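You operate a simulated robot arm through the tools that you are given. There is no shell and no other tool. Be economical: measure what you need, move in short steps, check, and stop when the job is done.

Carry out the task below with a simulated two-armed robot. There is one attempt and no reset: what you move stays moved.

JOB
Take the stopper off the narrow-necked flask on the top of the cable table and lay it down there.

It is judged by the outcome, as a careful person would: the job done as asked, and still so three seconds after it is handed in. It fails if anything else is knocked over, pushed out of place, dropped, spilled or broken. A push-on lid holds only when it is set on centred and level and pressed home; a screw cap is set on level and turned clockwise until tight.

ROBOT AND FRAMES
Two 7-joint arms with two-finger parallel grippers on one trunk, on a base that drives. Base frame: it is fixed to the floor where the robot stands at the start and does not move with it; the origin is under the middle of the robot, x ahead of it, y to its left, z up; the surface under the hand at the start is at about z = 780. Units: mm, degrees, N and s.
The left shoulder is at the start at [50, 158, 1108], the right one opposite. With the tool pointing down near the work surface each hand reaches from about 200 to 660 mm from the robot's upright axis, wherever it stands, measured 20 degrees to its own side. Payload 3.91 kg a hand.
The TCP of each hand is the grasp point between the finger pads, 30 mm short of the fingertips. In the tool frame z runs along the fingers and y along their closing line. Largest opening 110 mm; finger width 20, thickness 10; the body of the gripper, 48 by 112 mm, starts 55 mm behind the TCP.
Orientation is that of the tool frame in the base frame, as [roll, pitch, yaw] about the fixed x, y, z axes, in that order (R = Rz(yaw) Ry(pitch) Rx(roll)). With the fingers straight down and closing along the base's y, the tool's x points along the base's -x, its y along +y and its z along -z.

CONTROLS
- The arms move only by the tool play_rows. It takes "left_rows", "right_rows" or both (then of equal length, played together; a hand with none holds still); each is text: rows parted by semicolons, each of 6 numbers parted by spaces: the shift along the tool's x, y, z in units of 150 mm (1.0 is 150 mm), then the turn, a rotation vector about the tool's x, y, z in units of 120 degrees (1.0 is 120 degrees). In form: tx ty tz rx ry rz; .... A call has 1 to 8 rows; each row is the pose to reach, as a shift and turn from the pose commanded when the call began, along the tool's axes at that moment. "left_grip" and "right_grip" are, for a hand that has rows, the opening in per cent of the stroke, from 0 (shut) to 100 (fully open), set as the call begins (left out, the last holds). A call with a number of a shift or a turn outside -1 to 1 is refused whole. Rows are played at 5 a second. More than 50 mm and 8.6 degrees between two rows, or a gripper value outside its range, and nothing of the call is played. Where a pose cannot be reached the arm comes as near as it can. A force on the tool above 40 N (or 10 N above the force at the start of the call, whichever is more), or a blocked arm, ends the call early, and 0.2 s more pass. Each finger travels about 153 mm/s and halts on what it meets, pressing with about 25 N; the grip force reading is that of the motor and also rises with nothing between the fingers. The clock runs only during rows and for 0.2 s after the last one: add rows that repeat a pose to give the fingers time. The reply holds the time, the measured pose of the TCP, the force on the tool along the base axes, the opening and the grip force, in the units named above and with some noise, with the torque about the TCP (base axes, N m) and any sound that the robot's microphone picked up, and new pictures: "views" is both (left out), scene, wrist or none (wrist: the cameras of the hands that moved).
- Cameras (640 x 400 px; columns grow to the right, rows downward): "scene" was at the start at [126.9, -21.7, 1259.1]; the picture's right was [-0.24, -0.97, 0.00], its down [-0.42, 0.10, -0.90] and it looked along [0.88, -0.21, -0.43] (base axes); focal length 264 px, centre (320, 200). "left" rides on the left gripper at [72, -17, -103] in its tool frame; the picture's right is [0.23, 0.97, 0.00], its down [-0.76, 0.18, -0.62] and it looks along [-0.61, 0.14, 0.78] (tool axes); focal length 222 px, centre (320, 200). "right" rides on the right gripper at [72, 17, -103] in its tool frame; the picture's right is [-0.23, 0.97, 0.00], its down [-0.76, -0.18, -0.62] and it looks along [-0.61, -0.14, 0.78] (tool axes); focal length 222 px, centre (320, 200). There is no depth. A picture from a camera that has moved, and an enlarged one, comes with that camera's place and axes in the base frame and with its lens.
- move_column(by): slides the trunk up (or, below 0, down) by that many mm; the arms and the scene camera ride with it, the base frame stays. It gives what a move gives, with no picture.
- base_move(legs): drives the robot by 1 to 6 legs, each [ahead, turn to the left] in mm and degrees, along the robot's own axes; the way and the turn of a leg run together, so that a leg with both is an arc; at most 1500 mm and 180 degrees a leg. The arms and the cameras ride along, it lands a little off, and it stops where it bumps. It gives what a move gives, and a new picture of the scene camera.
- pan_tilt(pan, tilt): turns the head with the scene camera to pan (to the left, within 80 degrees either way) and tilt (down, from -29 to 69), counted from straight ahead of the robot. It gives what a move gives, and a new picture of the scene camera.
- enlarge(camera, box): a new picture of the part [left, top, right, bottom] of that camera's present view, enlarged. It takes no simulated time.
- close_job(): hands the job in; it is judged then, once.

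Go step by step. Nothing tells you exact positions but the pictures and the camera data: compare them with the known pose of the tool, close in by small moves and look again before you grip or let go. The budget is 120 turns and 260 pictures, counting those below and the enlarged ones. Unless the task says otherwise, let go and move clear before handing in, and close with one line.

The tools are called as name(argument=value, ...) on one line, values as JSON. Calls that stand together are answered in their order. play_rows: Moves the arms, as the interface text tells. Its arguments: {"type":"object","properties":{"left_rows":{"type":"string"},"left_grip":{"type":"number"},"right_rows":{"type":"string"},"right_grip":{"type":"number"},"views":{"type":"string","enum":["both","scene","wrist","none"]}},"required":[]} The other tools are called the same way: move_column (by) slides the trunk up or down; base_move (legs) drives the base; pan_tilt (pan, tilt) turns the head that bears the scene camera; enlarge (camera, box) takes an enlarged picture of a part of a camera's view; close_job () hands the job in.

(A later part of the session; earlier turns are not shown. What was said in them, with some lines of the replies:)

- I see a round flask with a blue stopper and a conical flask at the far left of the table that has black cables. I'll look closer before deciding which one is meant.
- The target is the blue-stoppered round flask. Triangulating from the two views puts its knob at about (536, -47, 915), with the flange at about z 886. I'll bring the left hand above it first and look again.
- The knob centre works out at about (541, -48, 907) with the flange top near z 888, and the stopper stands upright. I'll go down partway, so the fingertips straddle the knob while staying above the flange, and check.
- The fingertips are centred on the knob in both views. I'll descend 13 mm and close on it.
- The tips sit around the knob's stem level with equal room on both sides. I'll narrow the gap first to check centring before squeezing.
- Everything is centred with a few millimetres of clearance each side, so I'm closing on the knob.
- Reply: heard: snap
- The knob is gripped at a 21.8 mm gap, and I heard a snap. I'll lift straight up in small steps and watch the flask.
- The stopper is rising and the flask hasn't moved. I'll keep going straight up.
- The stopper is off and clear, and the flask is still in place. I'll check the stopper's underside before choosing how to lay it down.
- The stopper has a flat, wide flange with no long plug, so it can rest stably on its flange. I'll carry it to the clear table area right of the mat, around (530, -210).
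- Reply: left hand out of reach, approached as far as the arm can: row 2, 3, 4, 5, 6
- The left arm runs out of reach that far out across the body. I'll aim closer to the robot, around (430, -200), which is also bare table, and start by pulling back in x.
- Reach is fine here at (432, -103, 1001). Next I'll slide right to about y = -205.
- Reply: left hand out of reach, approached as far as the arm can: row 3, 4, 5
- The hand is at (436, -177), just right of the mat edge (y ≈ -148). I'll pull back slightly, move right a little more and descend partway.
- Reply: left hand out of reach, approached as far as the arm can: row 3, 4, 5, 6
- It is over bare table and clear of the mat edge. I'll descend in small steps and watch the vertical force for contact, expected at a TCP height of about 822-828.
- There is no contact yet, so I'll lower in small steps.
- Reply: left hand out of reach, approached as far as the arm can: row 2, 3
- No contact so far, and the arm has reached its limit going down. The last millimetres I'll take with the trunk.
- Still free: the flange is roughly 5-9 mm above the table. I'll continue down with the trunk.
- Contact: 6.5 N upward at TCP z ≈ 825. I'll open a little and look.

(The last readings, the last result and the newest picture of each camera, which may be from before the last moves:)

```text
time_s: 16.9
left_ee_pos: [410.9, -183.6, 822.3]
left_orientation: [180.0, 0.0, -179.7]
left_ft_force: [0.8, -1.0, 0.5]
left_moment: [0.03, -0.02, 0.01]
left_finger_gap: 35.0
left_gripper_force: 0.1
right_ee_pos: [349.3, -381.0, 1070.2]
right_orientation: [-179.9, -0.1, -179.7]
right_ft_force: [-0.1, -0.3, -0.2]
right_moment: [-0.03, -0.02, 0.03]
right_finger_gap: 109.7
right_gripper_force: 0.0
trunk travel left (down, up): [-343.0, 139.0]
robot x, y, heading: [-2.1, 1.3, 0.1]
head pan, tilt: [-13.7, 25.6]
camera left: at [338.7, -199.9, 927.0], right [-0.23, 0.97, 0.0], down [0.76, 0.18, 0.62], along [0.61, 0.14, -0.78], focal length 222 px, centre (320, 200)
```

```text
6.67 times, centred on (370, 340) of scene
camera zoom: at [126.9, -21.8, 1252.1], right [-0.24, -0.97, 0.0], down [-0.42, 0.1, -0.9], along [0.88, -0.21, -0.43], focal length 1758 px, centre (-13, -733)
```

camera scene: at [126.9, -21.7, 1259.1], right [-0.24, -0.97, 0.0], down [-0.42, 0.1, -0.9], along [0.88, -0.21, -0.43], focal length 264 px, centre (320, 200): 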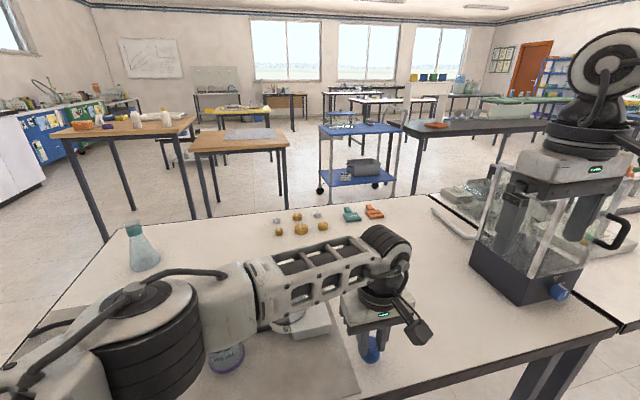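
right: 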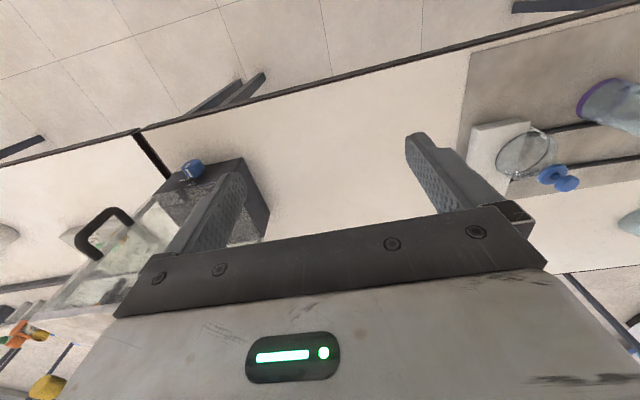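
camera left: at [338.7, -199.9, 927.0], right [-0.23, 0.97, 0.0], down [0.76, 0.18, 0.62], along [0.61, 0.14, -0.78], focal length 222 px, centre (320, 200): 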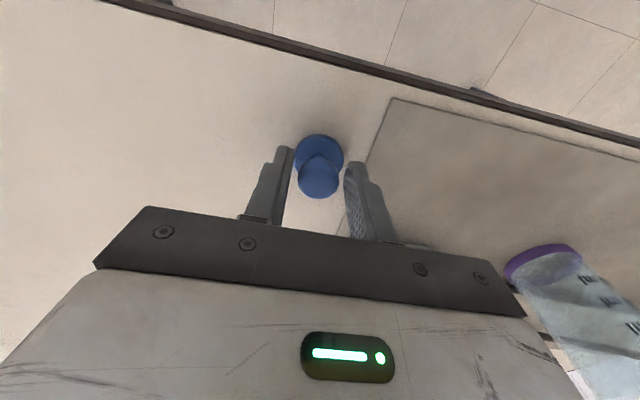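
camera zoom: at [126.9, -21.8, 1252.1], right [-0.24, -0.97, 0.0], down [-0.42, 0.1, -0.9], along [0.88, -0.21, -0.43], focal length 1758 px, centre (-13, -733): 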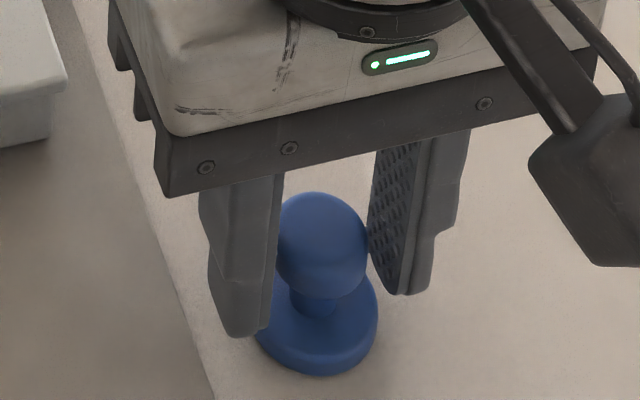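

The stopper stands upright by itself on its flange. I'll open further and lift straight up.

play_rows(left_rows="0 0 0 0 0 0;0 0 0 0 0 0;0 0 -0.1 0 0 0;0 0 -0.25 0 0 0;0 0 -0.45 0 0 0;0 0 -0.7 0 0 0;0 0 -0.9 0 0 0;0 0 -0.9 0 0 0", left_grip=55)

enlarge(camera="scene", box=[200, 230, 420, 390])

```text
time_s: 18.6
left_ee_pos: [410.1, -184.0, 957.7]
left_orientation: [-180.0, 0.0, -179.8]
left_ft_force: [-0.2, -0.5, -0.2]
left_moment: [0.0, -0.01, -0.02]
left_finger_gap: 60.5
left_gripper_force: 0.1
right_ee_pos: [350.0, -380.2, 1069.4]
right_orientation: [-180.0, -0.1, -179.9]
right_ft_force: [-0.3, -0.2, 0.3]
right_moment: [-0.02, 0.0, -0.01]
right_finger_gap: 110.0
right_gripper_force: 0.1
trunk travel left (down, up): [-343.0, 139.0]
robot x, y, heading: [2.0, 3.0, 0.2]
head pan, tilt: [-13.7, 25.6]
camera scene: at [126.9, -21.7, 1252.1], right [-0.24, -0.97, 0.0], down [-0.42, 0.1, -0.9], along [0.88, -0.21, -0.43], focal length 264 px, centre (320, 200)
camera left: at [338.0, -200.1, 1062.6], right [-0.23, 0.97, 0.0], down [0.76, 0.18, 0.62], along [0.61, 0.14, -0.78], focal length 222 px, centre (320, 200)
```

scene: 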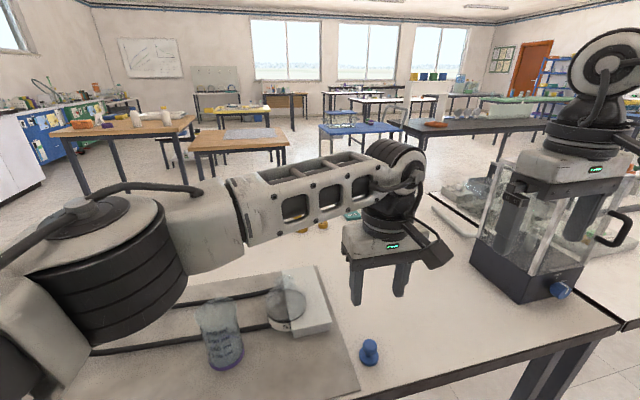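
left: 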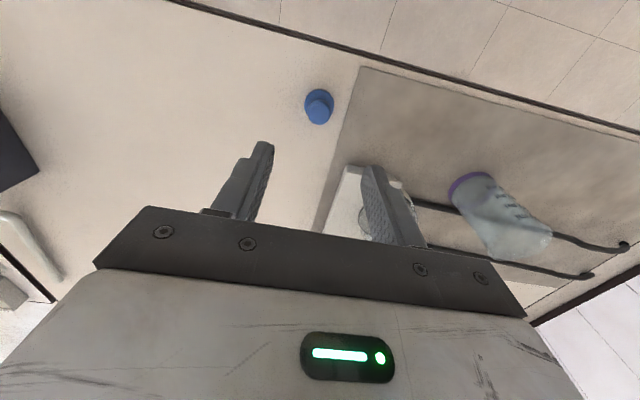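

```text
2.50 times, centred on (310, 310) of scene
camera zoom: at [126.9, -21.7, 1252.1], right [-0.24, -0.97, 0.0], down [-0.42, 0.1, -0.9], along [0.88, -0.21, -0.43], focal length 659 px, centre (345, -75)
```

zoom: 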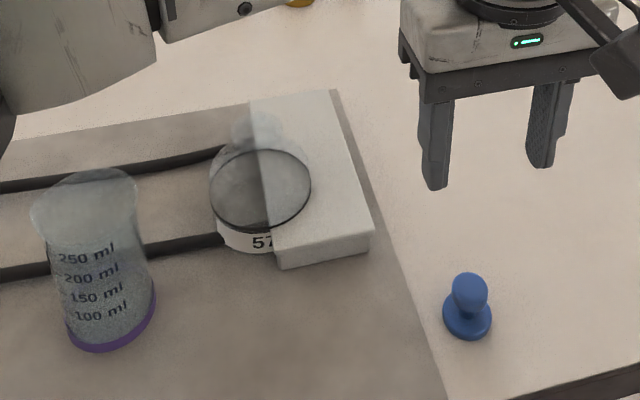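

The stopper rests upright on the bare tabletop and the hand is clear above it. The flask stands open in its place, the beaker and everything else are undisturbed, so I'm handing in.

close_job()

```text
The job is handed in.
```

The stopper is off the narrow-necked flask and standing upright on its flange on the cable table, to the right of the mat; nothing else was moved.
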